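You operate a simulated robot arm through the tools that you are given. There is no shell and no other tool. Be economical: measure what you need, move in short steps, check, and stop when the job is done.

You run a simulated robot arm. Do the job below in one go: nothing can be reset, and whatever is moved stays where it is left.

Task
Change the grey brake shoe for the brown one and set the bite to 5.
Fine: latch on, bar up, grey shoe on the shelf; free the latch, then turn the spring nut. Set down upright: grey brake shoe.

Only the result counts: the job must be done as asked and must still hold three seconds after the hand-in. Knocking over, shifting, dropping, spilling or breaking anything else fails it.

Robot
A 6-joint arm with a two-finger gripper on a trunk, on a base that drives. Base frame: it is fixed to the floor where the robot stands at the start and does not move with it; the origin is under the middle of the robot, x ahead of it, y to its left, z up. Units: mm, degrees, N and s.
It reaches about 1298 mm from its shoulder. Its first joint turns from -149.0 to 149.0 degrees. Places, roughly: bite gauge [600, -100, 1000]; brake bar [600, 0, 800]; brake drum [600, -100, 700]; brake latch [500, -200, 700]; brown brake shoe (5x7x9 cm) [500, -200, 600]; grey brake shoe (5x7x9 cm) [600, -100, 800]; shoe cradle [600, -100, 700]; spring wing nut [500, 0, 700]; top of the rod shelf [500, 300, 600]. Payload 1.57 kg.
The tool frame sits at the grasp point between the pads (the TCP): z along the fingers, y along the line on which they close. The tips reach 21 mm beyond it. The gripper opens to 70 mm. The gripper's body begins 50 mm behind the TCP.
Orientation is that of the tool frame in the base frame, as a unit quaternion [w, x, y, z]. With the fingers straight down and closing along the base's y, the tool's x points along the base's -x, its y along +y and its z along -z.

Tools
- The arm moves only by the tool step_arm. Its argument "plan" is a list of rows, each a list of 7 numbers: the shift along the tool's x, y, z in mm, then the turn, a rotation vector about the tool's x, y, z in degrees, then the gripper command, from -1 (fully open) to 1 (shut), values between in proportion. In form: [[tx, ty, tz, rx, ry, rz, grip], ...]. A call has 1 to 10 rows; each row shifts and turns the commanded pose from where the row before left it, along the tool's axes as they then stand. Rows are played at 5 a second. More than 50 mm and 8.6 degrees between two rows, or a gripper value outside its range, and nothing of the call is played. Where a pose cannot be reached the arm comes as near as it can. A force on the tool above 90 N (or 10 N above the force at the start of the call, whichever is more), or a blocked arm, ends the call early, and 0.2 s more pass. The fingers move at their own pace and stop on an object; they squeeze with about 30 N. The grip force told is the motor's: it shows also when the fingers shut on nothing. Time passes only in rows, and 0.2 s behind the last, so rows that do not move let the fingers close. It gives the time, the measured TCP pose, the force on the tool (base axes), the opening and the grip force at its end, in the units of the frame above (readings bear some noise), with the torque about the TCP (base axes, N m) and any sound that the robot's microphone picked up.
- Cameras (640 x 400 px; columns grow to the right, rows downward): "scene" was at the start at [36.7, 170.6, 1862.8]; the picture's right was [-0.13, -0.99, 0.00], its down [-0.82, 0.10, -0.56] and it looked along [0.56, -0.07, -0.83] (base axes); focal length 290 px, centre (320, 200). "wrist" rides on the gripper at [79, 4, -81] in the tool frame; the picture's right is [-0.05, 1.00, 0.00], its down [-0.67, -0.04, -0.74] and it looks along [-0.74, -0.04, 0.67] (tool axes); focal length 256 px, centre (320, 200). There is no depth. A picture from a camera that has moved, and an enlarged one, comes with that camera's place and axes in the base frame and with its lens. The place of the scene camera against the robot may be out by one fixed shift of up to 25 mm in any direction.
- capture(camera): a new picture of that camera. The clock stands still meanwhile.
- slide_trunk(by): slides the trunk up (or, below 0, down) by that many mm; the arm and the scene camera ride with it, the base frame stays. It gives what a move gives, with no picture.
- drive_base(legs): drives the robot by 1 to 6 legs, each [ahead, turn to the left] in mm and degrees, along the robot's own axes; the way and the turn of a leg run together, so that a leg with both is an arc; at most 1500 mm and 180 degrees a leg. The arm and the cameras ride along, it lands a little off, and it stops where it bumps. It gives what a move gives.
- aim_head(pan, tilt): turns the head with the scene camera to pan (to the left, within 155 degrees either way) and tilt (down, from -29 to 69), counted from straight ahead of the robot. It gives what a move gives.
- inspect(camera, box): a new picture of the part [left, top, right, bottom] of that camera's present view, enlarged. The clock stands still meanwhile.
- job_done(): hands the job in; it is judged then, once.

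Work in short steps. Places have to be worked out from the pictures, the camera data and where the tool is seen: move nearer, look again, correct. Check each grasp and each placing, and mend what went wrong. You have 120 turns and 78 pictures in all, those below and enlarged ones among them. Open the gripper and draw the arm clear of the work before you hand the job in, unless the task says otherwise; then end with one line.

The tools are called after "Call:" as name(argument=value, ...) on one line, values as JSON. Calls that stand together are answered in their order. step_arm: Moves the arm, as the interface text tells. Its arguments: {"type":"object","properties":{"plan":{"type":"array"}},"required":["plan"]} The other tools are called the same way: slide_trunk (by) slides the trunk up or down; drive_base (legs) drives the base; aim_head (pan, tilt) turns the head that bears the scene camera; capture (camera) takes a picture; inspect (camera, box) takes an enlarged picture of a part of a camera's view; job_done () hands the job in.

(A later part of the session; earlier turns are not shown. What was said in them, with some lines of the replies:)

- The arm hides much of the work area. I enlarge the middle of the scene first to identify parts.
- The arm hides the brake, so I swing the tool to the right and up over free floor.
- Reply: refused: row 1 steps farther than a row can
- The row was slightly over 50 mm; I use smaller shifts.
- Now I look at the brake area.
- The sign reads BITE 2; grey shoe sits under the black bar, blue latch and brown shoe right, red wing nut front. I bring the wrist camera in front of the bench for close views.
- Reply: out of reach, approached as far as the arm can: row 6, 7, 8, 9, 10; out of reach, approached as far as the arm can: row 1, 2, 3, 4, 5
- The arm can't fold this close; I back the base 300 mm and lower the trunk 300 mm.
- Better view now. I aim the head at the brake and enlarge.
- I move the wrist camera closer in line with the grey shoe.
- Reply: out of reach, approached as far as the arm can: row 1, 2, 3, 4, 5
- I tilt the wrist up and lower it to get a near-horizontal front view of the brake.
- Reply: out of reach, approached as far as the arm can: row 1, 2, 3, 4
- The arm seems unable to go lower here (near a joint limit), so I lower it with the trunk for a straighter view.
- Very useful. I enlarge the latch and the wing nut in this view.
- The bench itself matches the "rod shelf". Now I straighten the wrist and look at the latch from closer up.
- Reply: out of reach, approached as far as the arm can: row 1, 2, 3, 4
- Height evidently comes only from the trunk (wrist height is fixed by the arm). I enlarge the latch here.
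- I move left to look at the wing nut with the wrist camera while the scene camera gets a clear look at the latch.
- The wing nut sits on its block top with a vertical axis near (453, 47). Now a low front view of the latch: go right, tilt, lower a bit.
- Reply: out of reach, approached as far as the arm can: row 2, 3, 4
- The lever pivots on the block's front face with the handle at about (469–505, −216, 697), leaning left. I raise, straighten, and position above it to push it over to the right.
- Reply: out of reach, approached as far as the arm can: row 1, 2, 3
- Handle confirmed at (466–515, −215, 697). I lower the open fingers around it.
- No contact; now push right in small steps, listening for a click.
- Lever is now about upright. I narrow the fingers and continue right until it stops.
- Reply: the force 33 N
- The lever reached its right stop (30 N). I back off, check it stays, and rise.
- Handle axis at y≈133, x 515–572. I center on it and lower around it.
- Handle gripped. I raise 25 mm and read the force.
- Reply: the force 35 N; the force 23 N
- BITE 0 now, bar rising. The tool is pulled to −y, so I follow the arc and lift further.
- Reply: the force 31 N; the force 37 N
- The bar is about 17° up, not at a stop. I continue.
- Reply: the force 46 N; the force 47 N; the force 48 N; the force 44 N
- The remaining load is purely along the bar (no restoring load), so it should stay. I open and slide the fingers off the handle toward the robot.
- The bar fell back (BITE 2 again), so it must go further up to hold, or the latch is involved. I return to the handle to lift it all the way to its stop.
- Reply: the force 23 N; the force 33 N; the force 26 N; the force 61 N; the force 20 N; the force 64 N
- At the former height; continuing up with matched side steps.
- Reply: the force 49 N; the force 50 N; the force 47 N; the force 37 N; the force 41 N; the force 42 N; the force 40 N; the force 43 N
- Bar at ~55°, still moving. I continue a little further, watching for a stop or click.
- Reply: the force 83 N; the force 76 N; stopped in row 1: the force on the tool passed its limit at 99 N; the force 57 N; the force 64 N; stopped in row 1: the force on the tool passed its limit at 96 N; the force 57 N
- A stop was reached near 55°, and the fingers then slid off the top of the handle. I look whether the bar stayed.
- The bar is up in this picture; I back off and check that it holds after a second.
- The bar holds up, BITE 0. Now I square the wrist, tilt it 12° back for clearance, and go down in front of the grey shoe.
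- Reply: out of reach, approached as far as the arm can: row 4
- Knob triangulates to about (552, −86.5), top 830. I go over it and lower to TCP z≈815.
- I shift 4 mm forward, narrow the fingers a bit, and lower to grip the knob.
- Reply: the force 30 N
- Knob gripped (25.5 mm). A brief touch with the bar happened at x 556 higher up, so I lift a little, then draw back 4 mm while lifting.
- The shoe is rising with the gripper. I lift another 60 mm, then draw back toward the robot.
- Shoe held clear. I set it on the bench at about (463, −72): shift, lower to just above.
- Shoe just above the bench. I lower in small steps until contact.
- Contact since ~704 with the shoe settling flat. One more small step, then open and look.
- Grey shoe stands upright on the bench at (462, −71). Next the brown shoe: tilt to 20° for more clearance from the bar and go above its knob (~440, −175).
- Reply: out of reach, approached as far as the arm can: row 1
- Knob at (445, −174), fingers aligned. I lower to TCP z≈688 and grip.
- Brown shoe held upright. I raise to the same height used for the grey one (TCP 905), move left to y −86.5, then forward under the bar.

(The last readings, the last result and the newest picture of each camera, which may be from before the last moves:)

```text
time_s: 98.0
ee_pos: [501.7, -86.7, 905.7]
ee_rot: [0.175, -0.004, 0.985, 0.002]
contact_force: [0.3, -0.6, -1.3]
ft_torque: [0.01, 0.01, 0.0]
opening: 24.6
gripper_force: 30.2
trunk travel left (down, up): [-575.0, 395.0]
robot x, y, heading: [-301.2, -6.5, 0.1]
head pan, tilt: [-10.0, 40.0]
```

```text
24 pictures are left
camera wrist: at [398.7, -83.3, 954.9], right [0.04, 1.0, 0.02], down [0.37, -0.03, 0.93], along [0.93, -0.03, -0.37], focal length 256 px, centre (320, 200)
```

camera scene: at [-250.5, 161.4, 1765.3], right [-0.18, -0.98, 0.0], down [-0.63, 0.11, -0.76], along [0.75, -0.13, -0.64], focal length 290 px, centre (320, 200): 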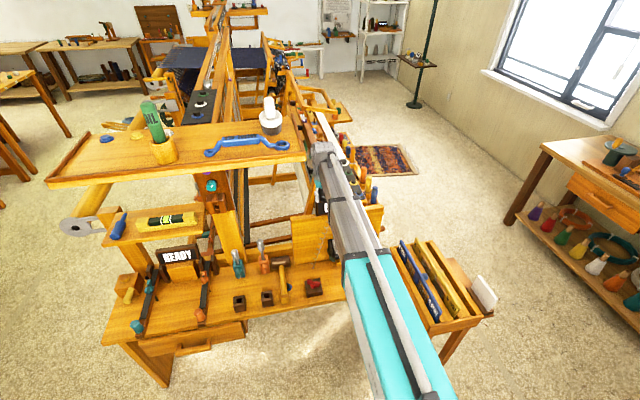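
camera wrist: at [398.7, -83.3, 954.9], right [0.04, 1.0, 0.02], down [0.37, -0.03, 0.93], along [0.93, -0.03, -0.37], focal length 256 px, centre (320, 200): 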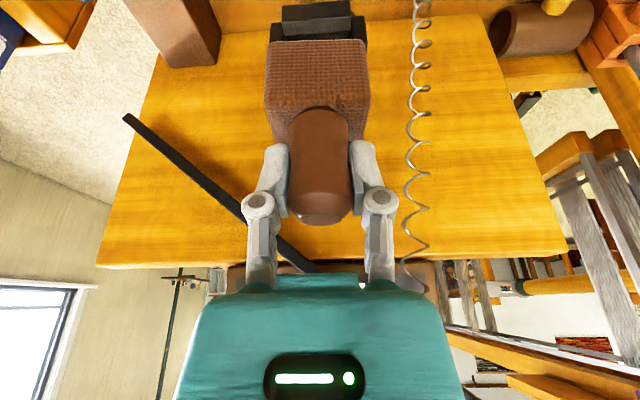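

All aligned with the cradle. Moving forward to x 556.5.

Call:
step_arm(plan=[[-18, 0, 6.5, 0, 0, 0, 1], [-18, 0, 6.5, 0, 0, 0, 1], [-15.5, 0, 5.7, 0, 0, 0, 1], [0, 0, 0, 0, 0, 0, 1]])

Call:
capture(camera="wrist")

```text
time_s: 99.0
ee_pos: [555.1, -87.0, 905.4]
ee_rot: [0.175, -0.003, 0.985, 0.0]
contact_force: [0.9, -0.7, -1.0]
ft_torque: [0.01, 0.01, 0.01]
opening: 24.9
gripper_force: 29.9
trunk travel left (down, up): [-575.0, 395.0]
robot x, y, heading: [-303.7, -3.4, -0.1]
head pan, tilt: [-10.0, 40.0]
```

```text
23 pictures are left
camera wrist: at [452.9, -83.7, 954.9], right [0.04, 1.0, 0.02], down [0.37, -0.03, 0.93], along [0.93, -0.03, -0.37], focal length 256 px, centre (320, 200)
```

wrist: 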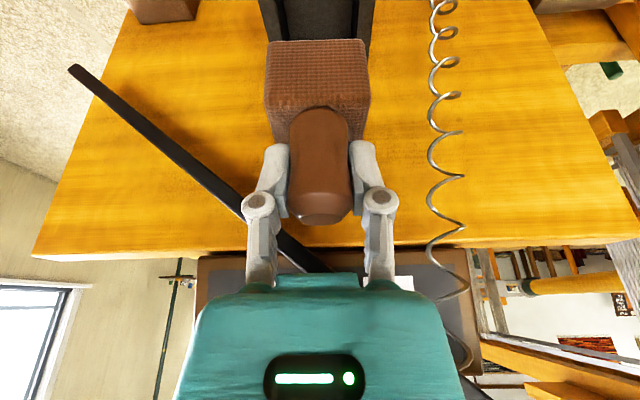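

Aligned, no contact. I lower in steps into the cradle, watching force.

Call:
slide_trunk(by=-40)

Call:
slide_trunk(by=-12)

Call:
slide_trunk(by=-10)

```text
time_s: 99.8
ee_pos: [554.5, -87.6, 865.9]
ee_rot: [0.174, -0.004, 0.985, 0.001]
contact_force: [0.5, 0.2, 0.2]
ft_torque: [0.02, -0.01, 0.01]
opening: 24.5
gripper_force: 29.6
trunk travel left (down, up): [-535.0, 435.0]
robot x, y, heading: [-302.4, -6.0, -0.2]
head pan, tilt: [-10.0, 40.0]
```

```text
time_s: 100.4
ee_pos: [555.3, -87.1, 853.7]
ee_rot: [0.174, -0.004, 0.985, 0.001]
contact_force: [0.0, 0.7, -0.4]
ft_torque: [0.02, 0.0, 0.04]
opening: 24.8
gripper_force: 29.8
trunk travel left (down, up): [-523.0, 447.0]
robot x, y, heading: [-303.7, -6.1, -0.2]
head pan, tilt: [-10.0, 40.0]
```

```text
time_s: 101.0
ee_pos: [555.9, -87.9, 842.7]
ee_rot: [0.174, -0.003, 0.985, 0.0]
contact_force: [0.3, 0.0, -0.6]
ft_torque: [0.0, 0.03, 0.02]
opening: 24.9
gripper_force: 30.3
trunk travel left (down, up): [-513.0, 457.0]
robot x, y, heading: [-303.1, -7.0, 0.0]
head pan, tilt: [-10.0, 40.0]
```

Call:
slide_trunk(by=-10)

Call:
slide_trunk(by=-8)

Call:
capture(camera="wrist")

```text
time_s: 101.5
ee_pos: [555.0, -87.3, 832.8]
ee_rot: [0.174, -0.004, 0.985, 0.001]
contact_force: [0.1, -0.9, -0.1]
ft_torque: [-0.02, 0.0, 0.01]
opening: 24.6
gripper_force: 30.5
trunk travel left (down, up): [-503.0, 467.0]
robot x, y, heading: [-303.0, -4.1, -0.0]
head pan, tilt: [-10.0, 40.0]
```

```text
time_s: 102.1
ee_pos: [554.8, -87.4, 828.3]
ee_rot: [0.176, -0.003, 0.984, 0.0]
contact_force: [7.1, -0.4, 21.0]
ft_torque: [0.03, -0.04, 0.01]
opening: 24.6
gripper_force: 30.3
trunk travel left (down, up): [-495.0, 475.0]
robot x, y, heading: [-305.2, -7.6, 0.1]
head pan, tilt: [-10.0, 40.0]
```

```text
22 pictures are left
camera wrist: at [452.5, -83.6, 876.3], right [0.04, 1.0, 0.02], down [0.37, -0.03, 0.93], along [0.93, -0.03, -0.37], focal length 256 px, centre (320, 200)
```

wrist: 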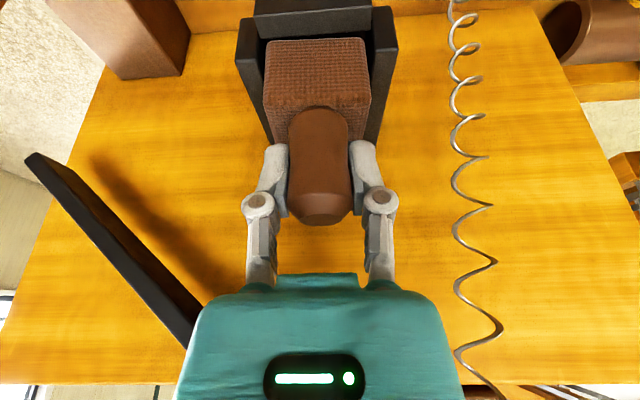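

It rests ~8 mm above the grey's seat with a +x reaction; I nudge 2.5 mm forward and press down further.

Call:
step_arm(plan=[[-2.4, 0, 0.9, 0, 0, 0, 1], [0, 0, 0, 0, 0, 0, 1]])

Call:
slide_trunk(by=-5)

```text
time_s: 102.7
ee_pos: [556.4, -86.6, 827.2]
ee_rot: [0.175, -0.003, 0.985, 0.0]
contact_force: [-1.6, -1.9, 14.2]
ft_torque: [0.03, 0.45, 0.06]
opening: 25.1
gripper_force: 29.9
trunk travel left (down, up): [-495.0, 475.0]
robot x, y, heading: [-302.1, -6.6, -0.0]
head pan, tilt: [-10.0, 40.0]
```

```text
time_s: 103.2
ee_pos: [559.0, -87.9, 821.7]
ee_rot: [0.176, -0.003, 0.984, 0.001]
contact_force: [9.2, -2.5, 19.6]
ft_torque: [0.15, -0.14, -0.06]
opening: 24.7
gripper_force: 30.1
trunk travel left (down, up): [-490.0, 480.0]
robot x, y, heading: [-299.8, -8.8, 0.2]
head pan, tilt: [-10.0, 40.0]
```

Call:
capture(camera="wrist")

```text
21 pictures are left
camera wrist: at [455.4, -83.5, 870.8], right [0.04, 1.0, 0.02], down [0.37, -0.03, 0.93], along [0.93, -0.03, -0.37], focal length 256 px, centre (320, 200)
```

wrist: 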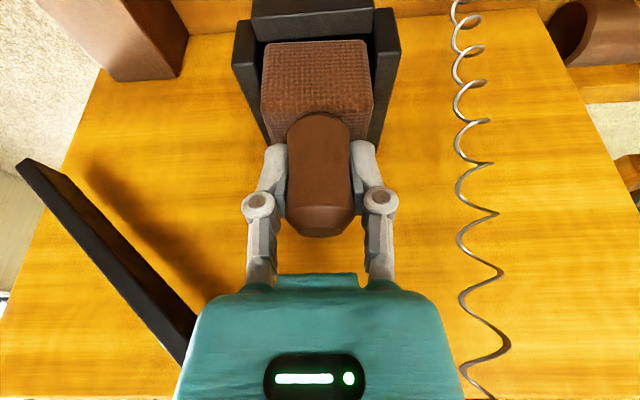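

The knob slid in the grip. The shoe is confined by the cradle, so I release and look at how it sits.

Call:
step_arm(plan=[[0, 0, 0, 0, 0, 0, 0.1], [0, 0, 0, 0, 0, 0, -0.7], [0, 0, 0, 0, 0, 0, -0.7], [0, 0, 0, 0, 0, 0, -0.7]])

Call:
slide_trunk(by=40)

Call:
step_arm(plan=[[40, 0, -14.5, 0, 0, 0, -0.7], [40, 0, -14.5, 0, 0, 0, -0.7], [0, 0, 0, 0, 0, 0, -0.7]])

Call:
inspect(camera="wrist", box=[220, 60, 420, 220])

```text
time_s: 104.2
ee_pos: [558.1, -87.0, 821.0]
ee_rot: [0.174, -0.003, 0.985, 0.0]
contact_force: [-0.7, -1.0, -0.1]
ft_torque: [-0.02, 0.0, 0.01]
opening: 59.5
gripper_force: 0.0
trunk travel left (down, up): [-490.0, 480.0]
robot x, y, heading: [-302.5, -4.1, -0.1]
head pan, tilt: [-10.0, 40.0]
```

```text
time_s: 105.1
ee_pos: [556.9, -86.6, 860.6]
ee_rot: [0.175, -0.004, 0.985, 0.001]
contact_force: [0.3, -0.5, 0.1]
ft_torque: [0.04, -0.01, 0.02]
opening: 59.4
gripper_force: 0.1
trunk travel left (down, up): [-530.0, 440.0]
robot x, y, heading: [-303.6, -4.5, 0.4]
head pan, tilt: [-10.0, 40.0]
```

```text
time_s: 105.9
ee_pos: [470.7, -89.8, 860.3]
ee_rot: [0.175, -0.004, 0.984, 0.001]
contact_force: [-0.7, 0.8, -0.2]
ft_torque: [0.0, 0.0, -0.04]
opening: 59.4
gripper_force: 0.0
trunk travel left (down, up): [-530.0, 440.0]
robot x, y, heading: [-302.3, -7.8, 0.1]
head pan, tilt: [-10.0, 40.0]
```

```text
2.50 times, centred on (320, 140) of wrist
camera zoom: at [369.0, -85.7, 910.2], right [0.04, 1.0, 0.02], down [0.37, -0.03, 0.93], along [0.93, -0.03, -0.37], focal length 640 px, centre (320, 350)
```

zoom: 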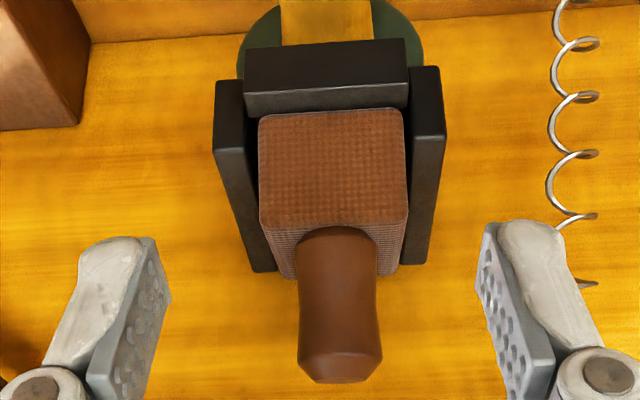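

The brown shoe may sit a bit high or tipped. I take the same low front view as before for a direct comparison with how the grey one sat.

Call:
step_arm(plan=[[30, -5, -10, 0, -6, 0, -0.7], [30, -5, -12, 0, -6, 0, -0.7], [25, 0, -12, 0, 0, 0, -0.7], [0, 0, 0, 0, 0, 0, -0.7]])

Call:
slide_trunk(by=-100)

Call:
inspect(camera="wrist", box=[220, 100, 440, 280])

```text
time_s: 106.9
ee_pos: [380.9, -99.6, 877.7]
ee_rot: [0.277, -0.003, 0.961, 0.001]
contact_force: [-1.2, -0.4, -0.1]
ft_torque: [0.02, 0.02, -0.05]
opening: 59.2
gripper_force: 0.1
out of reach, approached as far as the arm can: row 1, 2, 3
trunk travel left (down, up): [-530.0, 440.0]
robot x, y, heading: [-307.0, -5.2, -0.1]
head pan, tilt: [-10.0, 40.0]
```

```text
time_s: 108.2
ee_pos: [382.1, -99.0, 777.3]
ee_rot: [0.277, -0.003, 0.961, 0.001]
contact_force: [0.3, -0.7, -0.5]
ft_torque: [-0.01, 0.02, -0.02]
opening: 59.5
gripper_force: 0.0
trunk travel left (down, up): [-430.0, 540.0]
robot x, y, heading: [-304.3, -7.8, 0.2]
head pan, tilt: [-10.0, 40.0]
```

```text
2.22 times, centred on (330, 190) of wrist
camera zoom: at [270.8, -95.5, 804.8], right [0.04, 1.0, 0.03], down [0.17, -0.04, 0.98], along [0.98, -0.03, -0.17], focal length 569 px, centre (298, 222)
```

zoom: 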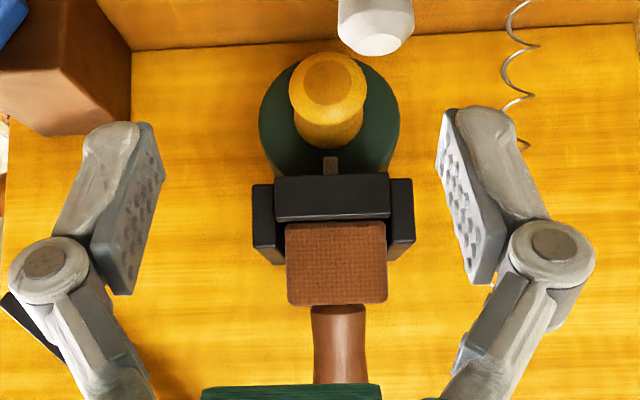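

Clear: the brown body stands ~9 mm higher than grey did; its front edge (x≈535) rests on the front wall rim, so it must go ~4–5 mm further back (+x). I return to regrip the knob.

Call:
slide_trunk(by=100)

Call:
step_arm(plan=[[-25, 0, 12, 0, 0, 0, -0.7], [-30, 5, 12, 0, 6, 0, -0.7], [-30, 5, 10, 0, 6, 0, -0.7], [-40, 2, 14.5, 0, 0, 0, -0.7], [-40, 0, 14.5, 0, 0, 0, -0.7], [0, 0, 0, 0, 0, 0, -0.7]])

```text
time_s: 109.5
ee_pos: [382.0, -99.2, 877.6]
ee_rot: [0.276, -0.003, 0.961, 0.0]
contact_force: [0.5, -0.1, 0.0]
ft_torque: [0.0, 0.0, 0.01]
opening: 59.4
gripper_force: 0.0
trunk travel left (down, up): [-530.0, 440.0]
robot x, y, heading: [-305.4, -8.6, -0.1]
head pan, tilt: [-10.0, 40.0]
```

```text
time_s: 110.9
ee_pos: [556.9, -88.2, 860.8]
ee_rot: [0.174, -0.003, 0.985, 0.0]
contact_force: [0.2, 0.8, -0.7]
ft_torque: [0.02, 0.01, 0.02]
opening: 59.7
gripper_force: 0.0
out of reach, approached as far as the arm can: row 1, 2, 3
trunk travel left (down, up): [-530.0, 440.0]
robot x, y, heading: [-301.9, -4.8, -0.1]
head pan, tilt: [-10.0, 40.0]
```

Call:
step_arm(plan=[[-1, 1, 0.4, 0, 0, 0, -0.7], [0, 0, 0, 0, 0, 0, -0.7]])

Call:
slide_trunk(by=-36)

Call:
step_arm(plan=[[0, 0, 0, 0, 0, 0, 0.2], [0, 0, 0, 0, 0, 0, 1], [0, 0, 0, 0, 0, 0, 1], [0, 0, 0, 0, 0, 0, 1]])

Call:
slide_trunk(by=5)

Call:
step_arm(plan=[[-4.7, 0, 1.7, 0, 0, 0, 1], [0, 0, 0, 0, 0, 0, 1]])

Call:
slide_trunk(by=-8)

Call:
slide_trunk(by=-5)

```text
time_s: 111.5
ee_pos: [559.4, -86.6, 861.5]
ee_rot: [0.173, -0.003, 0.985, 0.001]
contact_force: [0.2, 0.4, 0.1]
ft_torque: [-0.01, -0.01, -0.02]
opening: 59.6
gripper_force: 0.0
trunk travel left (down, up): [-530.0, 440.0]
robot x, y, heading: [-303.1, -7.6, 0.2]
head pan, tilt: [-10.0, 40.0]
```

```text
time_s: 112.3
ee_pos: [556.9, -84.7, 823.6]
ee_rot: [0.174, -0.003, 0.985, 0.001]
contact_force: [-0.3, 0.3, 0.5]
ft_torque: [0.0, 0.0, 0.01]
opening: 59.7
gripper_force: 0.1
trunk travel left (down, up): [-494.0, 476.0]
robot x, y, heading: [-302.4, -4.1, 0.0]
head pan, tilt: [-10.0, 40.0]
```

```text
time_s: 113.3
ee_pos: [557.9, -85.7, 824.6]
ee_rot: [0.174, -0.004, 0.985, 0.001]
contact_force: [0.1, -0.1, 1.2]
ft_torque: [-0.04, -0.01, 0.02]
opening: 25.3
gripper_force: 29.4
trunk travel left (down, up): [-494.0, 476.0]
robot x, y, heading: [-302.4, -5.2, -0.1]
head pan, tilt: [-10.0, 40.0]
```

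```text
time_s: 113.9
ee_pos: [556.8, -84.5, 830.3]
ee_rot: [0.176, -0.003, 0.984, 0.0]
contact_force: [-0.3, 0.5, -0.2]
ft_torque: [0.0, 0.03, 0.0]
opening: 25.2
gripper_force: 29.8
trunk travel left (down, up): [-499.0, 471.0]
robot x, y, heading: [-298.7, -9.4, -0.2]
head pan, tilt: [-10.0, 40.0]
```

```text
time_s: 114.5
ee_pos: [562.5, -85.8, 830.7]
ee_rot: [0.175, -0.004, 0.985, 0.001]
contact_force: [0.9, -0.3, -0.9]
ft_torque: [-0.02, 0.02, 0.0]
opening: 25.2
gripper_force: 30.5
trunk travel left (down, up): [-499.0, 471.0]
robot x, y, heading: [-303.4, -9.8, -0.2]
head pan, tilt: [-10.0, 40.0]
```

```text
time_s: 115.0
ee_pos: [561.3, -86.4, 823.4]
ee_rot: [0.176, -0.003, 0.984, 0.0]
contact_force: [0.8, -1.1, 15.9]
ft_torque: [0.0, -0.55, 0.01]
opening: 25.3
gripper_force: 29.6
trunk travel left (down, up): [-491.0, 479.0]
robot x, y, heading: [-302.0, -5.4, -0.1]
head pan, tilt: [-10.0, 40.0]
```

```text
time_s: 115.6
ee_pos: [561.5, -85.3, 818.3]
ee_rot: [0.175, -0.003, 0.985, 0.0]
contact_force: [-6.3, -1.4, 14.8]
ft_torque: [-0.05, -0.16, -0.06]
opening: 24.9
gripper_force: 29.9
trunk travel left (down, up): [-486.0, 484.0]
robot x, y, heading: [-302.2, -6.1, -0.0]
head pan, tilt: [-10.0, 40.0]
```

Call:
inspect(camera="wrist", box=[220, 0, 420, 160])

```text
2.50 times, centred on (320, 80) of wrist
camera zoom: at [458.7, -82.0, 867.3], right [0.04, 1.0, 0.02], down [0.37, -0.03, 0.93], along [0.93, -0.03, -0.37], focal length 640 px, centre (320, 500)
```

zoom: 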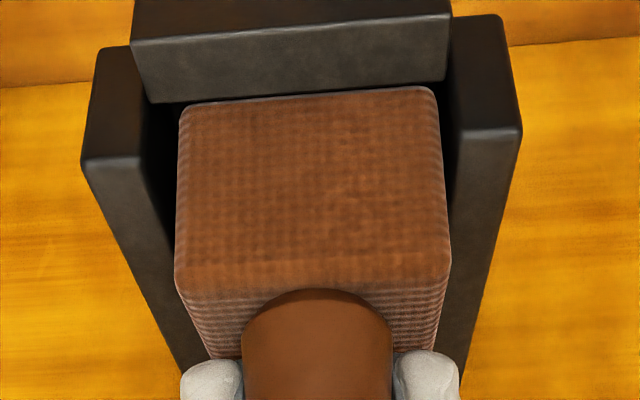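

The front edge now looks just behind the front wall (shoe probably still pitched in the grip). I release so it can drop flat and look again.

Call:
step_arm(plan=[[0, 0, 0, 0, 0, 0, 0.1], [0, 0, 0, 0, 0, 0, -0.7], [0, 0, 0, 0, 0, 0, -0.7], [0, 0, 0, 0, 0, 0, -0.7]])

Call:
inspect(camera="wrist", box=[190, 0, 450, 250])

```text
time_s: 116.6
ee_pos: [562.9, -85.3, 817.6]
ee_rot: [0.175, -0.003, 0.985, 0.0]
contact_force: [-0.5, -0.6, 0.6]
ft_torque: [0.03, 0.01, 0.0]
opening: 59.3
gripper_force: 0.1
trunk travel left (down, up): [-486.0, 484.0]
robot x, y, heading: [-302.9, -6.4, -0.2]
head pan, tilt: [-10.0, 40.0]
```

```text
1.60 times, centred on (320, 125) of wrist
camera zoom: at [460.6, -81.9, 866.0], right [0.04, 1.0, 0.02], down [0.37, -0.03, 0.93], along [0.93, -0.03, -0.37], focal length 410 px, centre (320, 320)
```

zoom: 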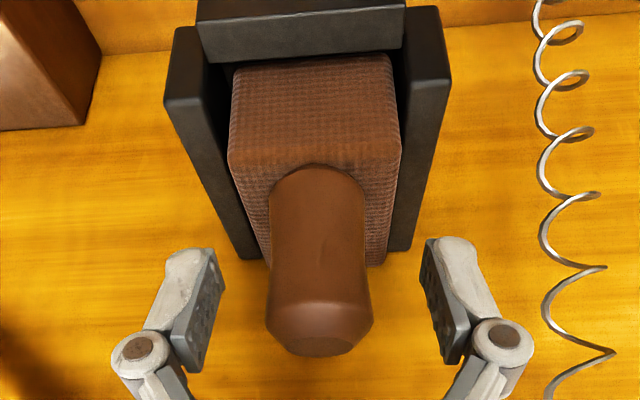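

The body top is now ~790 and knob top ~832, matching the grey shoe's seat. I withdraw upward, back off, untilt, and line up with the raised bar handle from the front.

Call:
slide_trunk(by=45)

Call:
step_arm(plan=[[40, 0, -14.5, 0, 0, 0, -1], [40, 0, -14.5, 0, 0, 0, -1], [40, 0, -14.5, 0, 0, 0, -1], [0, 25, 0, 0, 8, 0, -1], [0, 30, 0, 0, 8, 0, -1], [0, 30, 0, 0, 4, 0, -1], [0, 26, 0, 0, 0, 0, -1], [0, 0, 0, 0, 0, 0, -1]])

Call:
slide_trunk(by=215)

Call:
capture(camera="wrist")

```text
time_s: 117.5
ee_pos: [563.2, -85.4, 861.8]
ee_rot: [0.175, -0.004, 0.985, 0.001]
contact_force: [-7.6, 3.1, 0.3]
ft_torque: [-0.16, -0.47, -0.06]
opening: 59.4
gripper_force: 0.1
trunk travel left (down, up): [-531.0, 439.0]
robot x, y, heading: [-305.8, -6.5, -0.0]
head pan, tilt: [-10.0, 40.0]
```

```text
time_s: 119.3
ee_pos: [434.3, 24.8, 850.6]
ee_rot: [0.001, -0.004, 1.0, 0.0]
contact_force: [-0.7, -0.3, -0.5]
ft_torque: [-0.01, 0.0, -0.02]
opening: 70.1
gripper_force: 0.1
out of reach, approached as far as the arm can: row 4, 5
trunk travel left (down, up): [-531.0, 439.0]
robot x, y, heading: [-303.4, -3.3, 0.1]
head pan, tilt: [-10.0, 40.0]
```

```text
time_s: 121.6
ee_pos: [433.8, 24.4, 1065.5]
ee_rot: [0.001, -0.003, 1.0, -0.001]
contact_force: [-0.8, 0.2, -0.6]
ft_torque: [-0.01, -0.02, -0.02]
opening: 69.9
gripper_force: 0.2
trunk travel left (down, up): [-746.0, 224.0]
robot x, y, heading: [-302.2, -6.7, 0.1]
head pan, tilt: [-10.0, 40.0]
```

```text
16 pictures are left
camera wrist: at [355.1, 28.4, 1146.7], right [0.05, 1.0, 0.0], down [0.67, -0.03, 0.75], along [0.75, -0.03, -0.67], focal length 256 px, centre (320, 200)
```

wrist: 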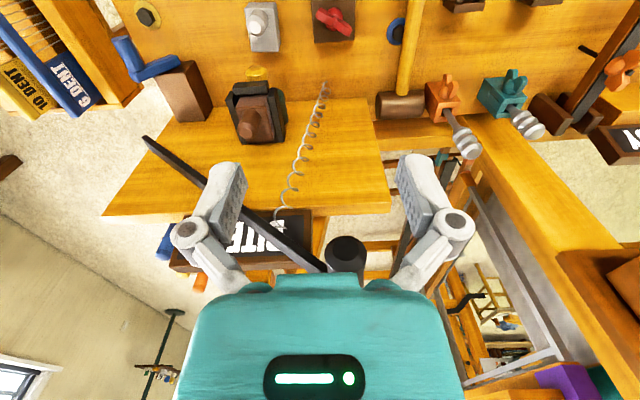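

Handle now at about y 40, z 1052, bar still holding up. I align and slide forward around it.

Call:
slide_trunk(by=-12)

Call:
step_arm(plan=[[-20, 15, 0, 0, 0, 0, -1], [-45, 0, 0, 0, 0, 0, -1], [-45, 0, 0, 0, 0, 0, -1], [0, 0, 0, 0, 0, 0, -1], [0, 0, 0, 0, 0, 0, 1], [0, 0, 0, 0, 0, 0, 1], [0, 0, 0, 0, 0, 0, 1], [0, 0, 0, 0, 0, 0, 1]])

```text
time_s: 122.2
ee_pos: [435.5, 23.6, 1053.7]
ee_rot: [0.001, -0.004, 1.0, 0.0]
contact_force: [0.3, 0.9, 0.4]
ft_torque: [0.0, 0.01, 0.01]
opening: 70.1
gripper_force: 0.1
trunk travel left (down, up): [-734.0, 236.0]
robot x, y, heading: [-304.4, -4.4, -0.1]
head pan, tilt: [-10.0, 40.0]
```

```text
time_s: 124.0
ee_pos: [545.1, 41.1, 1053.5]
ee_rot: [0.001, -0.003, 1.0, 0.0]
contact_force: [2.8, -7.7, 4.2]
ft_torque: [-0.27, -0.06, 0.45]
opening: 28.8
gripper_force: 32.3
trunk travel left (down, up): [-734.0, 236.0]
robot x, y, heading: [-307.0, -10.8, -0.1]
head pan, tilt: [-10.0, 40.0]
```

Gripped. I lower by 20 mm following the arc, reading the forces to see if the bar comes down freely.

Call:
step_arm(plan=[[0, 8, 0, 0, 0, 0, 1]])

Call:
slide_trunk(by=-18)

Call:
step_arm(plan=[[0, 8, 0, 0, 0, 0, 1]])

```text
time_s: 124.4
ee_pos: [544.7, 39.8, 1053.1]
ee_rot: [0.002, -0.002, 1.0, -0.004]
contact_force: [0.4, -45.9, -3.2]
ft_torque: [-0.21, -0.49, 0.47]
opening: 28.9
gripper_force: 32.0
trunk travel left (down, up): [-734.0, 236.0]
robot x, y, heading: [-304.0, -4.7, 0.1]
head pan, tilt: [-10.0, 40.0]
```

```text
time_s: 125.0
ee_pos: [543.5, 39.9, 1034.4]
ee_rot: [0.0, -0.002, 1.0, -0.004]
contact_force: [-9.0, -51.8, -3.8]
ft_torque: [0.66, -0.19, 0.3]
opening: 30.0
gripper_force: 32.3
trunk travel left (down, up): [-716.0, 254.0]
robot x, y, heading: [-300.8, -3.0, 0.1]
head pan, tilt: [-10.0, 40.0]
```

```text
time_s: 125.4
ee_pos: [543.0, 44.3, 1037.1]
ee_rot: [0.002, -0.001, 1.0, -0.005]
contact_force: [-14.4, -65.6, -4.6]
ft_torque: [0.78, -0.79, 0.24]
opening: 37.3
gripper_force: 32.1
trunk travel left (down, up): [-716.0, 254.0]
robot x, y, heading: [-299.7, -4.0, -0.1]
head pan, tilt: [-10.0, 40.0]
```

The bar is caught (held by the latch), so freeing the latch will drop it. I let go and go back to the latch handle, approaching as before around it (y≈−285).

Call:
step_arm(plan=[[0, -8, 0, 0, 0, 0, 0.2], [0, -4, 0, 0, 0, 0, -1], [0, 0, 0, 0, 0, 0, -1], [0, 0, 0, 0, 0, 0, -1], [30, 0, 0, 0, 0, 0, -1], [45, 0, 0, 0, 0, 0, -1], [45, 0, 0, 0, 0, 0, -1], [0, 0, 0, 0, 0, 0, -1]])

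Call:
slide_trunk(by=-235)

Call:
step_arm(plan=[[0, -45, 0, 0, 0, 0, -0.4], [0, -45, 0, 0, 0, 0, -0.4], [0, -45, 0, 0, 0, 0, -0.4], [0, -45, 0, 0, 0, 0, -0.4], [-15, -45, 0, 0, 0, 0, -0.4], [-20, -40, 0, 0, 0, 0, -0.4], [-20, -40, 0, 0, 0, 0, -0.4], [-6, -14, 0, 0, 0, 0, -0.4], [0, 0, 0, 0, 0, 0, -0.4]])

Call:
capture(camera="wrist")

```text
time_s: 127.2
ee_pos: [425.1, 44.5, 1036.1]
ee_rot: [0.002, -0.003, 1.0, 0.0]
contact_force: [-0.3, -0.2, -0.3]
ft_torque: [0.02, -0.01, 0.0]
opening: 69.8
gripper_force: 0.1
trunk travel left (down, up): [-716.0, 254.0]
robot x, y, heading: [-307.4, -8.2, -0.1]
head pan, tilt: [-10.0, 40.0]
```

```text
time_s: 129.7
ee_pos: [425.6, 44.2, 800.4]
ee_rot: [0.001, -0.003, 1.0, 0.0]
contact_force: [-0.2, -0.1, -0.1]
ft_torque: [0.01, 0.01, -0.03]
opening: 70.0
gripper_force: 0.0
trunk travel left (down, up): [-481.0, 489.0]
robot x, y, heading: [-298.5, -5.2, 0.0]
head pan, tilt: [-10.0, 40.0]
```

```text
time_s: 131.7
ee_pos: [488.8, -276.0, 800.5]
ee_rot: [0.001, -0.003, 1.0, 0.0]
contact_force: [-0.3, 0.1, 0.0]
ft_torque: [-0.03, 0.0, -0.01]
opening: 48.9
gripper_force: 0.1
trunk travel left (down, up): [-481.0, 489.0]
robot x, y, heading: [-303.9, -5.8, -0.1]
head pan, tilt: [-10.0, 40.0]
```

```text
15 pictures are left
camera wrist: at [408.6, -270.8, 881.7], right [0.05, 1.0, 0.0], down [0.67, -0.03, 0.75], along [0.75, -0.03, -0.67], focal length 256 px, centre (320, 200)
```

wrist: 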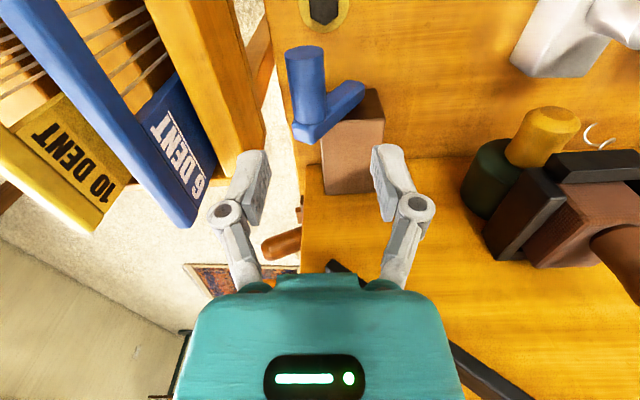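

Handle at y≈−284. Align, lower around it, then push left in steps.

Call:
step_arm(plan=[[0, -8, 0, 0, 0, 0, -0.4], [0, 0, 0, 0, 0, 0, -0.4]])

Call:
slide_trunk(by=-98)

Call:
step_arm(plan=[[0, 12, 0, 0, 0, 0, -0.4], [0, 12, 0, 0, 0, 0, -0.4], [0, 12, 0, 0, 0, 0, -0.4], [0, 12, 0, 0, 0, 0, -0.4]])

Call:
step_arm(plan=[[0, 10, 0, 0, 0, 0, -0.2], [0, 10, 0, 0, 0, 0, -0.2], [0, 5, 0, 0, 0, 0, -0.2], [0, 5, 0, 0, 0, 0, -0.2]])

```text
time_s: 132.3
ee_pos: [489.3, -282.3, 800.4]
ee_rot: [0.0, -0.004, 1.0, 0.0]
contact_force: [-0.1, -0.3, 0.0]
ft_torque: [-0.01, 0.0, 0.03]
opening: 49.2
gripper_force: 0.2
trunk travel left (down, up): [-481.0, 489.0]
robot x, y, heading: [-304.1, -5.5, -0.0]
head pan, tilt: [-10.0, 40.0]
```

```text
time_s: 133.6
ee_pos: [488.0, -282.2, 702.3]
ee_rot: [0.001, -0.002, 1.0, 0.0]
contact_force: [-0.1, -0.1, 0.4]
ft_torque: [-0.05, -0.03, -0.02]
opening: 49.0
gripper_force: 0.1
trunk travel left (down, up): [-383.0, 587.0]
robot x, y, heading: [-305.7, -8.4, 0.1]
head pan, tilt: [-10.0, 40.0]
```

```text
time_s: 134.6
ee_pos: [487.8, -233.3, 701.8]
ee_rot: [0.001, -0.004, 1.0, 0.001]
contact_force: [-0.4, 0.1, 0.2]
ft_torque: [-0.04, -0.02, -0.01]
opening: 49.0
gripper_force: 0.2
trunk travel left (down, up): [-383.0, 587.0]
robot x, y, heading: [-300.7, -6.3, 0.1]
head pan, tilt: [-10.0, 40.0]
```

```text
time_s: 135.6
ee_pos: [486.9, -205.8, 701.1]
ee_rot: [0.001, -0.004, 1.0, 0.0]
contact_force: [-0.7, -6.5, -3.5]
ft_torque: [0.03, -0.01, 0.07]
opening: 45.5
gripper_force: 2.6
trunk travel left (down, up): [-383.0, 587.0]
robot x, y, heading: [-302.4, -2.9, -0.2]
head pan, tilt: [-10.0, 40.0]
```

The lever reached its left stop. I look at the bar and the bite sign.

Call:
inspect(camera="scene", box=[240, 90, 420, 260])

```text
2.35 times, centred on (330, 175) of scene
camera zoom: at [-253.3, 164.6, 1374.7], right [-0.17, -0.98, 0.0], down [-0.63, 0.11, -0.77], along [0.75, -0.13, -0.64], focal length 683 px, centre (296, 259)
```

zoom: 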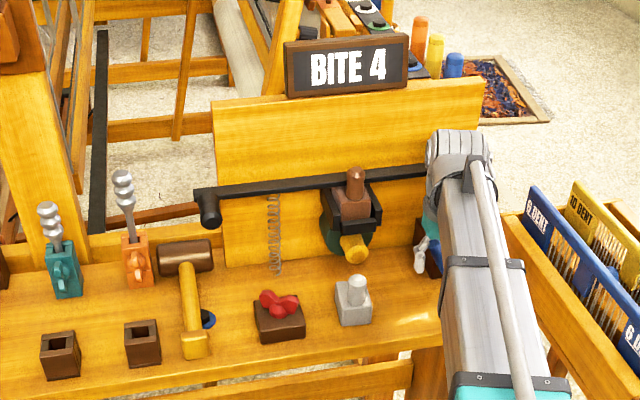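

Bar is down on the brown shoe, BITE 4. Now the spring nut: I back off the latch, rise, and go look at the nut from above.

Call:
step_arm(plan=[[0, -9, 0, 0, 0, 0, -0.4], [0, 0, 0, 0, 0, 0, -0.4]])

Call:
slide_trunk(by=75)

Call:
step_arm(plan=[[20, 40, 0, 0, 0, 0, -1], [20, 40, 0, 0, 0, 0, -1], [10, 45, 0, 0, 0, 0, -1], [10, 45, 0, 0, 0, 0, -1], [0, 45, 0, 0, 0, 0, -1], [0, 45, 0, 0, 0, 0, -1], [0, 0, 0, 0, 0, 0, -1]])

Call:
capture(camera="wrist")

```text
time_s: 136.2
ee_pos: [487.0, -213.6, 701.4]
ee_rot: [0.001, -0.003, 1.0, 0.0]
contact_force: [0.3, -0.1, 0.7]
ft_torque: [0.0, -0.05, -0.02]
opening: 48.7
gripper_force: 0.1
trunk travel left (down, up): [-383.0, 587.0]
robot x, y, heading: [-304.1, -4.7, 0.2]
head pan, tilt: [-10.0, 40.0]
```

```text
time_s: 137.3
ee_pos: [488.0, -213.1, 776.5]
ee_rot: [0.001, -0.004, 1.0, 0.0]
contact_force: [0.7, -1.3, 0.1]
ft_torque: [0.01, -0.01, 0.0]
opening: 49.1
gripper_force: 0.0
trunk travel left (down, up): [-458.0, 512.0]
robot x, y, heading: [-305.7, -4.4, -0.1]
head pan, tilt: [-10.0, 40.0]
```

```text
time_s: 138.9
ee_pos: [425.6, 46.0, 777.4]
ee_rot: [0.002, -0.003, 1.0, -0.001]
contact_force: [-0.5, 0.8, -0.4]
ft_torque: [0.0, -0.01, 0.03]
opening: 69.9
gripper_force: 0.1
trunk travel left (down, up): [-458.0, 512.0]
robot x, y, heading: [-299.1, -5.1, -0.1]
head pan, tilt: [-10.0, 40.0]
```

```text
13 pictures are left
camera wrist: at [345.6, 50.2, 858.8], right [0.05, 1.0, 0.0], down [0.67, -0.03, 0.75], along [0.75, -0.03, -0.67], focal length 256 px, centre (320, 200)
```

wrist: 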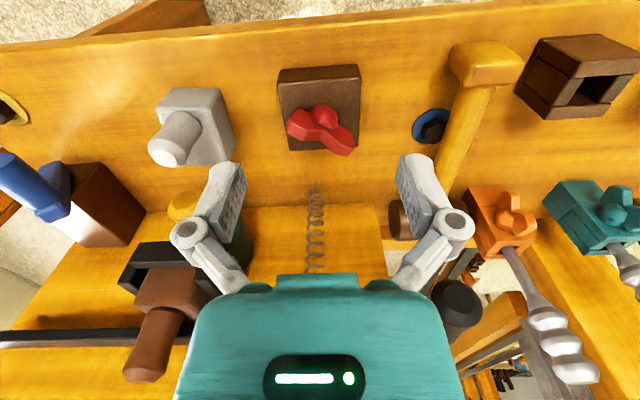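

Call:
inspect(camera="wrist", box=[260, 50, 390, 170])

```text
3.33 times, centred on (325, 110) of wrist
camera zoom: at [345.6, 50.2, 858.8], right [0.05, 1.0, 0.0], down [0.67, -0.03, 0.75], along [0.75, -0.03, -0.67], focal length 853 px, centre (303, 500)
```

zoom: 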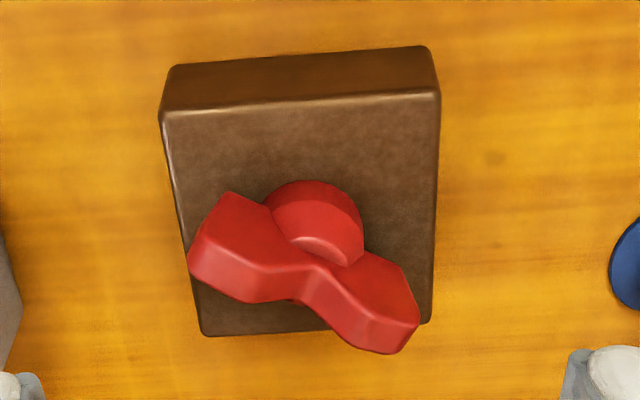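

The nut's axis is vertical at about (475, 47.5); wing tips span ~51 mm, line turned 27° (left tip nearer). I move over it and yaw the gripper +27° to straddle the tips.

Call:
step_arm(plan=[[-25, 1, 0, 0, 0, 0, -1], [-24, 0, 0, 0, 0, 0, -1], [0, 0, 0, 0, 0, 7, -1], [0, 0, 0, 0, 0, 7, -1], [0, 0, 0, 0, 0, 7, -1], [0, 0, 0, 0, 0, 6, -1], [0, 0, 0, 0, 0, 0, -1]])

Call:
slide_trunk(by=-65)

Call:
capture(camera="wrist")

```text
time_s: 140.5
ee_pos: [474.7, 47.1, 777.1]
ee_rot: [0.001, 0.231, 0.973, 0.0]
contact_force: [0.1, -0.4, 0.4]
ft_torque: [0.0, 0.0, 0.0]
opening: 70.0
gripper_force: 0.0
trunk travel left (down, up): [-458.0, 512.0]
robot x, y, heading: [-304.6, -4.2, -0.2]
head pan, tilt: [-10.0, 40.0]
```

```text
time_s: 141.6
ee_pos: [475.1, 48.2, 713.3]
ee_rot: [0.001, 0.23, 0.973, 0.001]
contact_force: [0.5, -0.2, 0.1]
ft_torque: [-0.02, 0.01, -0.01]
opening: 69.9
gripper_force: 0.0
trunk travel left (down, up): [-393.0, 577.0]
robot x, y, heading: [-303.2, -6.2, 0.2]
head pan, tilt: [-10.0, 40.0]
```

```text
11 pictures are left
camera wrist: at [405.4, 87.0, 793.8], right [0.49, 0.87, 0.0], down [0.58, -0.33, 0.75], along [0.65, -0.37, -0.67], focal length 256 px, centre (320, 200)
```

wrist: 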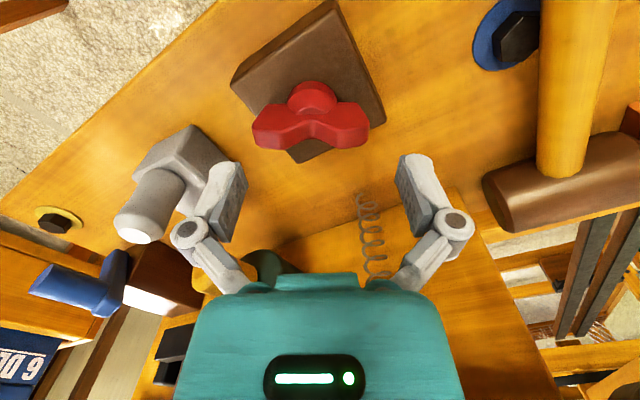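

Tips span ~62 mm, tight in the 70 mm opening, and the nut lies ~5 mm toward the tool's −y. I correct that and 3° yaw, lower 8 mm, and recheck.

Call:
step_arm(plan=[[0, -5, 0, 0, 0, 3, -1], [0, 0, 0, 0, 0, 0, -1]])

Call:
slide_trunk(by=-12)

Call:
inspect(camera="wrist", box=[180, 60, 460, 260])

```text
time_s: 142.2
ee_pos: [473.1, 43.3, 711.7]
ee_rot: [0.0, 0.255, 0.967, 0.001]
contact_force: [0.3, 0.2, -0.3]
ft_torque: [-0.04, 0.0, -0.01]
opening: 70.1
gripper_force: 0.1
trunk travel left (down, up): [-393.0, 577.0]
robot x, y, heading: [-301.8, -9.0, 0.2]
head pan, tilt: [-10.0, 40.0]
```

```text
time_s: 142.8
ee_pos: [472.7, 42.2, 700.3]
ee_rot: [0.001, 0.255, 0.967, 0.0]
contact_force: [0.1, -0.2, -0.3]
ft_torque: [0.0, -0.01, -0.03]
opening: 70.1
gripper_force: 0.1
trunk travel left (down, up): [-381.0, 589.0]
robot x, y, heading: [-303.9, -8.1, 0.1]
head pan, tilt: [-10.0, 40.0]
```

```text
2.00 times, centred on (320, 160) of wrist
camera zoom: at [405.3, 86.2, 781.8], right [0.54, 0.84, 0.0], down [0.56, -0.36, 0.75], along [0.63, -0.4, -0.67], focal length 512 px, centre (320, 280)
```

zoom: 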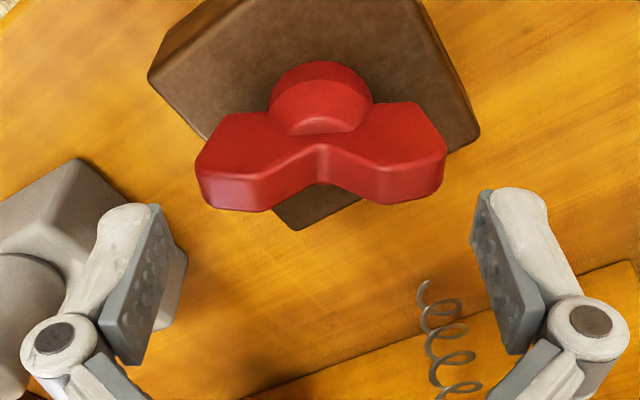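

Centered now (wings top z≈679, span ~62 mm). I lower carefully in two steps.

Call:
slide_trunk(by=-8)

Call:
slide_trunk(by=-20)

Call:
step_arm(plan=[[0, 0, 0, 0, 0, 0, 1], [0, 0, 0, 0, 0, 0, 1], [0, 0, 0, 0, 0, 0, 1]])

```text
time_s: 143.3
ee_pos: [473.0, 42.8, 691.5]
ee_rot: [0.001, 0.255, 0.967, 0.0]
contact_force: [0.2, -0.1, 0.2]
ft_torque: [0.0, -0.01, -0.01]
opening: 69.9
gripper_force: 0.2
trunk travel left (down, up): [-373.0, 597.0]
robot x, y, heading: [-302.1, -6.6, 0.0]
head pan, tilt: [-10.0, 40.0]
```

```text
time_s: 144.0
ee_pos: [472.7, 42.6, 672.0]
ee_rot: [0.002, 0.256, 0.967, 0.0]
contact_force: [-0.1, 0.3, -0.5]
ft_torque: [0.0, 0.0, -0.04]
opening: 69.8
gripper_force: 0.0
trunk travel left (down, up): [-353.0, 617.0]
robot x, y, heading: [-302.4, -6.0, 0.1]
head pan, tilt: [-10.0, 40.0]
```

```text
time_s: 144.8
ee_pos: [472.8, 43.7, 671.9]
ee_rot: [0.001, 0.256, 0.967, 0.0]
contact_force: [2.8, 4.1, 4.2]
ft_torque: [0.57, -0.34, 0.01]
opening: 64.1
gripper_force: 31.8
trunk travel left (down, up): [-353.0, 617.0]
robot x, y, heading: [-302.8, -9.2, 0.1]
head pan, tilt: [-10.0, 40.0]
```

Tips gripped at 64 mm. I turn clockwise (from above) by 24° and check the sign.

Call:
step_arm(plan=[[0, 0, 0, 0, 0, 6, 1], [0, 0, 0, 0, 0, 6, 1], [0, 0, 0, 0, 0, 6, 1], [0, 0, 0, 0, 0, 6, 1], [0, 0, 0, 0, 0, 0, 1]])

Call:
inspect(camera="scene", box=[240, 90, 420, 260])

```text
time_s: 146.0
ee_pos: [472.0, 42.7, 672.3]
ee_rot: [0.001, 0.451, 0.892, -0.001]
contact_force: [-5.6, -4.9, -2.2]
ft_torque: [-0.41, -0.77, -0.01]
opening: 64.1
gripper_force: 32.2
trunk travel left (down, up): [-353.0, 617.0]
robot x, y, heading: [-303.0, -7.8, 0.5]
head pan, tilt: [-10.0, 40.0]
```

```text
2.35 times, centred on (330, 175) of scene
camera zoom: at [-253.9, 164.8, 1344.7], right [-0.17, -0.98, 0.0], down [-0.63, 0.11, -0.77], along [0.75, -0.13, -0.64], focal length 683 px, centre (296, 259)
```

zoom: 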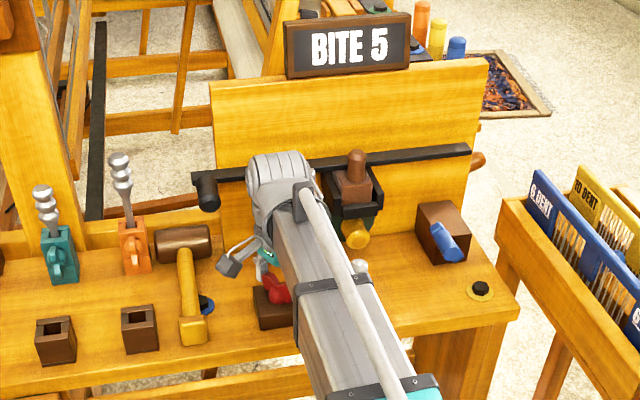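

BITE 5. To avoid sitting at an edge of the reading, I test 9° further.

Call:
step_arm(plan=[[0, 0, 0, 0, 0, 4.5, 1], [0, 0, 0, 0, 0, 4.5, 1], [0, 0, 0, 0, 0, 0, 1]])

Call:
inspect(camera="scene", box=[300, 80, 380, 130])

```text
time_s: 146.8
ee_pos: [471.1, 42.3, 672.3]
ee_rot: [0.0, 0.521, 0.854, 0.0]
contact_force: [-16.2, -9.9, -9.7]
ft_torque: [-0.78, -0.57, 0.1]
opening: 64.0
gripper_force: 32.4
trunk travel left (down, up): [-353.0, 617.0]
robot x, y, heading: [-302.3, -7.3, 0.1]
head pan, tilt: [-10.0, 40.0]
```

```text
8.00 times, centred on (340, 105) of scene
camera zoom: at [-253.9, 164.6, 1344.7], right [-0.17, -0.98, 0.0], down [-0.63, 0.11, -0.77], along [0.75, -0.13, -0.64], focal length 2322 px, centre (160, 960)
```

zoom: 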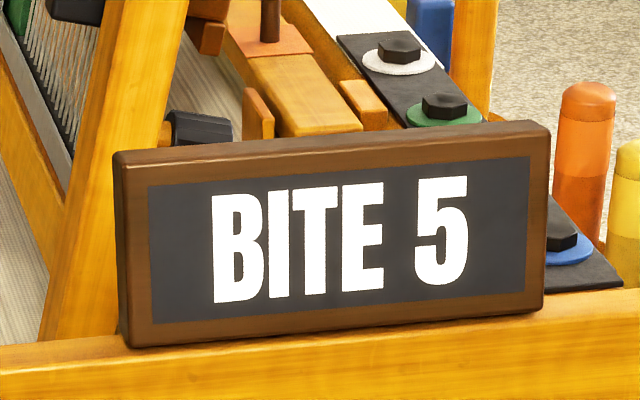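

Still 5 with margin. I open, let forces settle, rise straight up, and check.

Call:
step_arm(plan=[[0, 0, 0, 0, 0, 0, -1], [0, 0, 0, 0, 0, 0, -1], [0, 0, 0, 0, 0, 0, -1]])

Call:
slide_trunk(by=60)

Call:
slide_trunk(by=120)

Call:
step_arm(plan=[[0, 0, 0, 0, 0, -8, -1], [0, 0, 0, 0, 0, -8, -1], [0, 0, 0, 0, 0, -8, -1], [0, 0, 0, 0, 0, -8, -1], [0, 0, 0, 0, 0, -8, -1], [0, 0, 0, 0, 0, -8, -1], [0, 0, 0, 0, 0, -8, -1], [0, 0, 0, 0, 0, -6, -1]])

Call:
step_arm(plan=[[40, 0, 0, 0, 0, 0, -1], [40, 0, 0, 0, 0, 0, -1], [40, 0, 0, 0, 0, 0, -1], [0, 45, 0, 0, 0, 0, -1], [0, 45, 0, 0, 0, 0, -1], [0, 45, 0, 0, 0, 0, -1], [0, 45, 0, 0, 0, 0, -1], [0, 0, 0, 0, 0, 0, -1]])

Call:
inspect(camera="scene", box=[240, 100, 430, 280])

```text
time_s: 147.6
ee_pos: [472.9, 43.6, 672.0]
ee_rot: [0.0, 0.521, 0.854, 0.002]
contact_force: [0.8, -0.8, 0.4]
ft_torque: [0.03, -0.01, -0.01]
opening: 69.7
gripper_force: 0.0
trunk travel left (down, up): [-353.0, 617.0]
robot x, y, heading: [-301.5, -6.2, 0.1]
head pan, tilt: [-10.0, 40.0]
```

```text
time_s: 148.6
ee_pos: [472.3, 42.2, 731.9]
ee_rot: [0.001, 0.52, 0.854, 0.001]
contact_force: [-0.9, -0.3, 0.5]
ft_torque: [-0.03, -0.03, 0.02]
opening: 70.1
gripper_force: 0.1
trunk travel left (down, up): [-413.0, 557.0]
robot x, y, heading: [-306.7, -10.2, 0.2]
head pan, tilt: [-10.0, 40.0]
```

```text
time_s: 150.1
ee_pos: [472.7, 43.1, 851.9]
ee_rot: [0.001, 0.519, 0.855, 0.001]
contact_force: [0.4, -0.1, 0.5]
ft_torque: [0.0, 0.0, -0.01]
opening: 69.8
gripper_force: 0.0
trunk travel left (down, up): [-533.0, 437.0]
robot x, y, heading: [-303.0, -9.2, -0.1]
head pan, tilt: [-10.0, 40.0]
```

```text
time_s: 151.9
ee_pos: [473.2, 42.2, 852.7]
ee_rot: [0.001, 0.004, 1.0, 0.0]
contact_force: [0.0, -0.2, 0.1]
ft_torque: [-0.04, -0.01, -0.03]
opening: 69.8
gripper_force: 0.1
trunk travel left (down, up): [-533.0, 437.0]
robot x, y, heading: [-304.8, -8.2, -0.1]
head pan, tilt: [-10.0, 40.0]
```

```text
time_s: 153.7
ee_pos: [354.8, 224.8, 851.9]
ee_rot: [0.001, 0.006, 1.0, 0.0]
contact_force: [-0.9, -0.2, 0.1]
ft_torque: [-0.02, 0.0, 0.0]
opening: 69.9
gripper_force: 0.1
trunk travel left (down, up): [-533.0, 437.0]
robot x, y, heading: [-301.0, -2.8, -0.1]
head pan, tilt: [-10.0, 40.0]
```

```text
2.22 times, centred on (335, 190) of scene
camera zoom: at [-253.6, 165.4, 1524.7], right [-0.17, -0.98, 0.0], down [-0.63, 0.11, -0.77], along [0.75, -0.13, -0.64], focal length 645 px, centre (287, 222)
```

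zoom: 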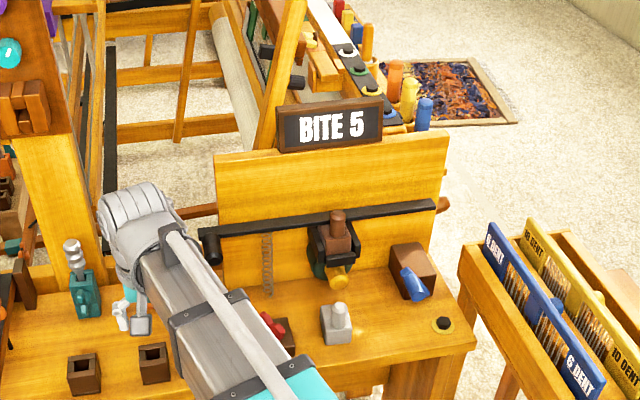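

The sign reads BITE 5. The brown shoe is seated with the bar down on it, the latch is free, the grey shoe stands upright on the bench, and the arm is clear. I hand the job in.

Call:
job_done()

```text
The job is handed in.
```

The brown shoe is in the cradle with the bar down and the latch free, the bite reads 5, and the grey shoe stands upright on the bench top, which I took to be the rod shelf.
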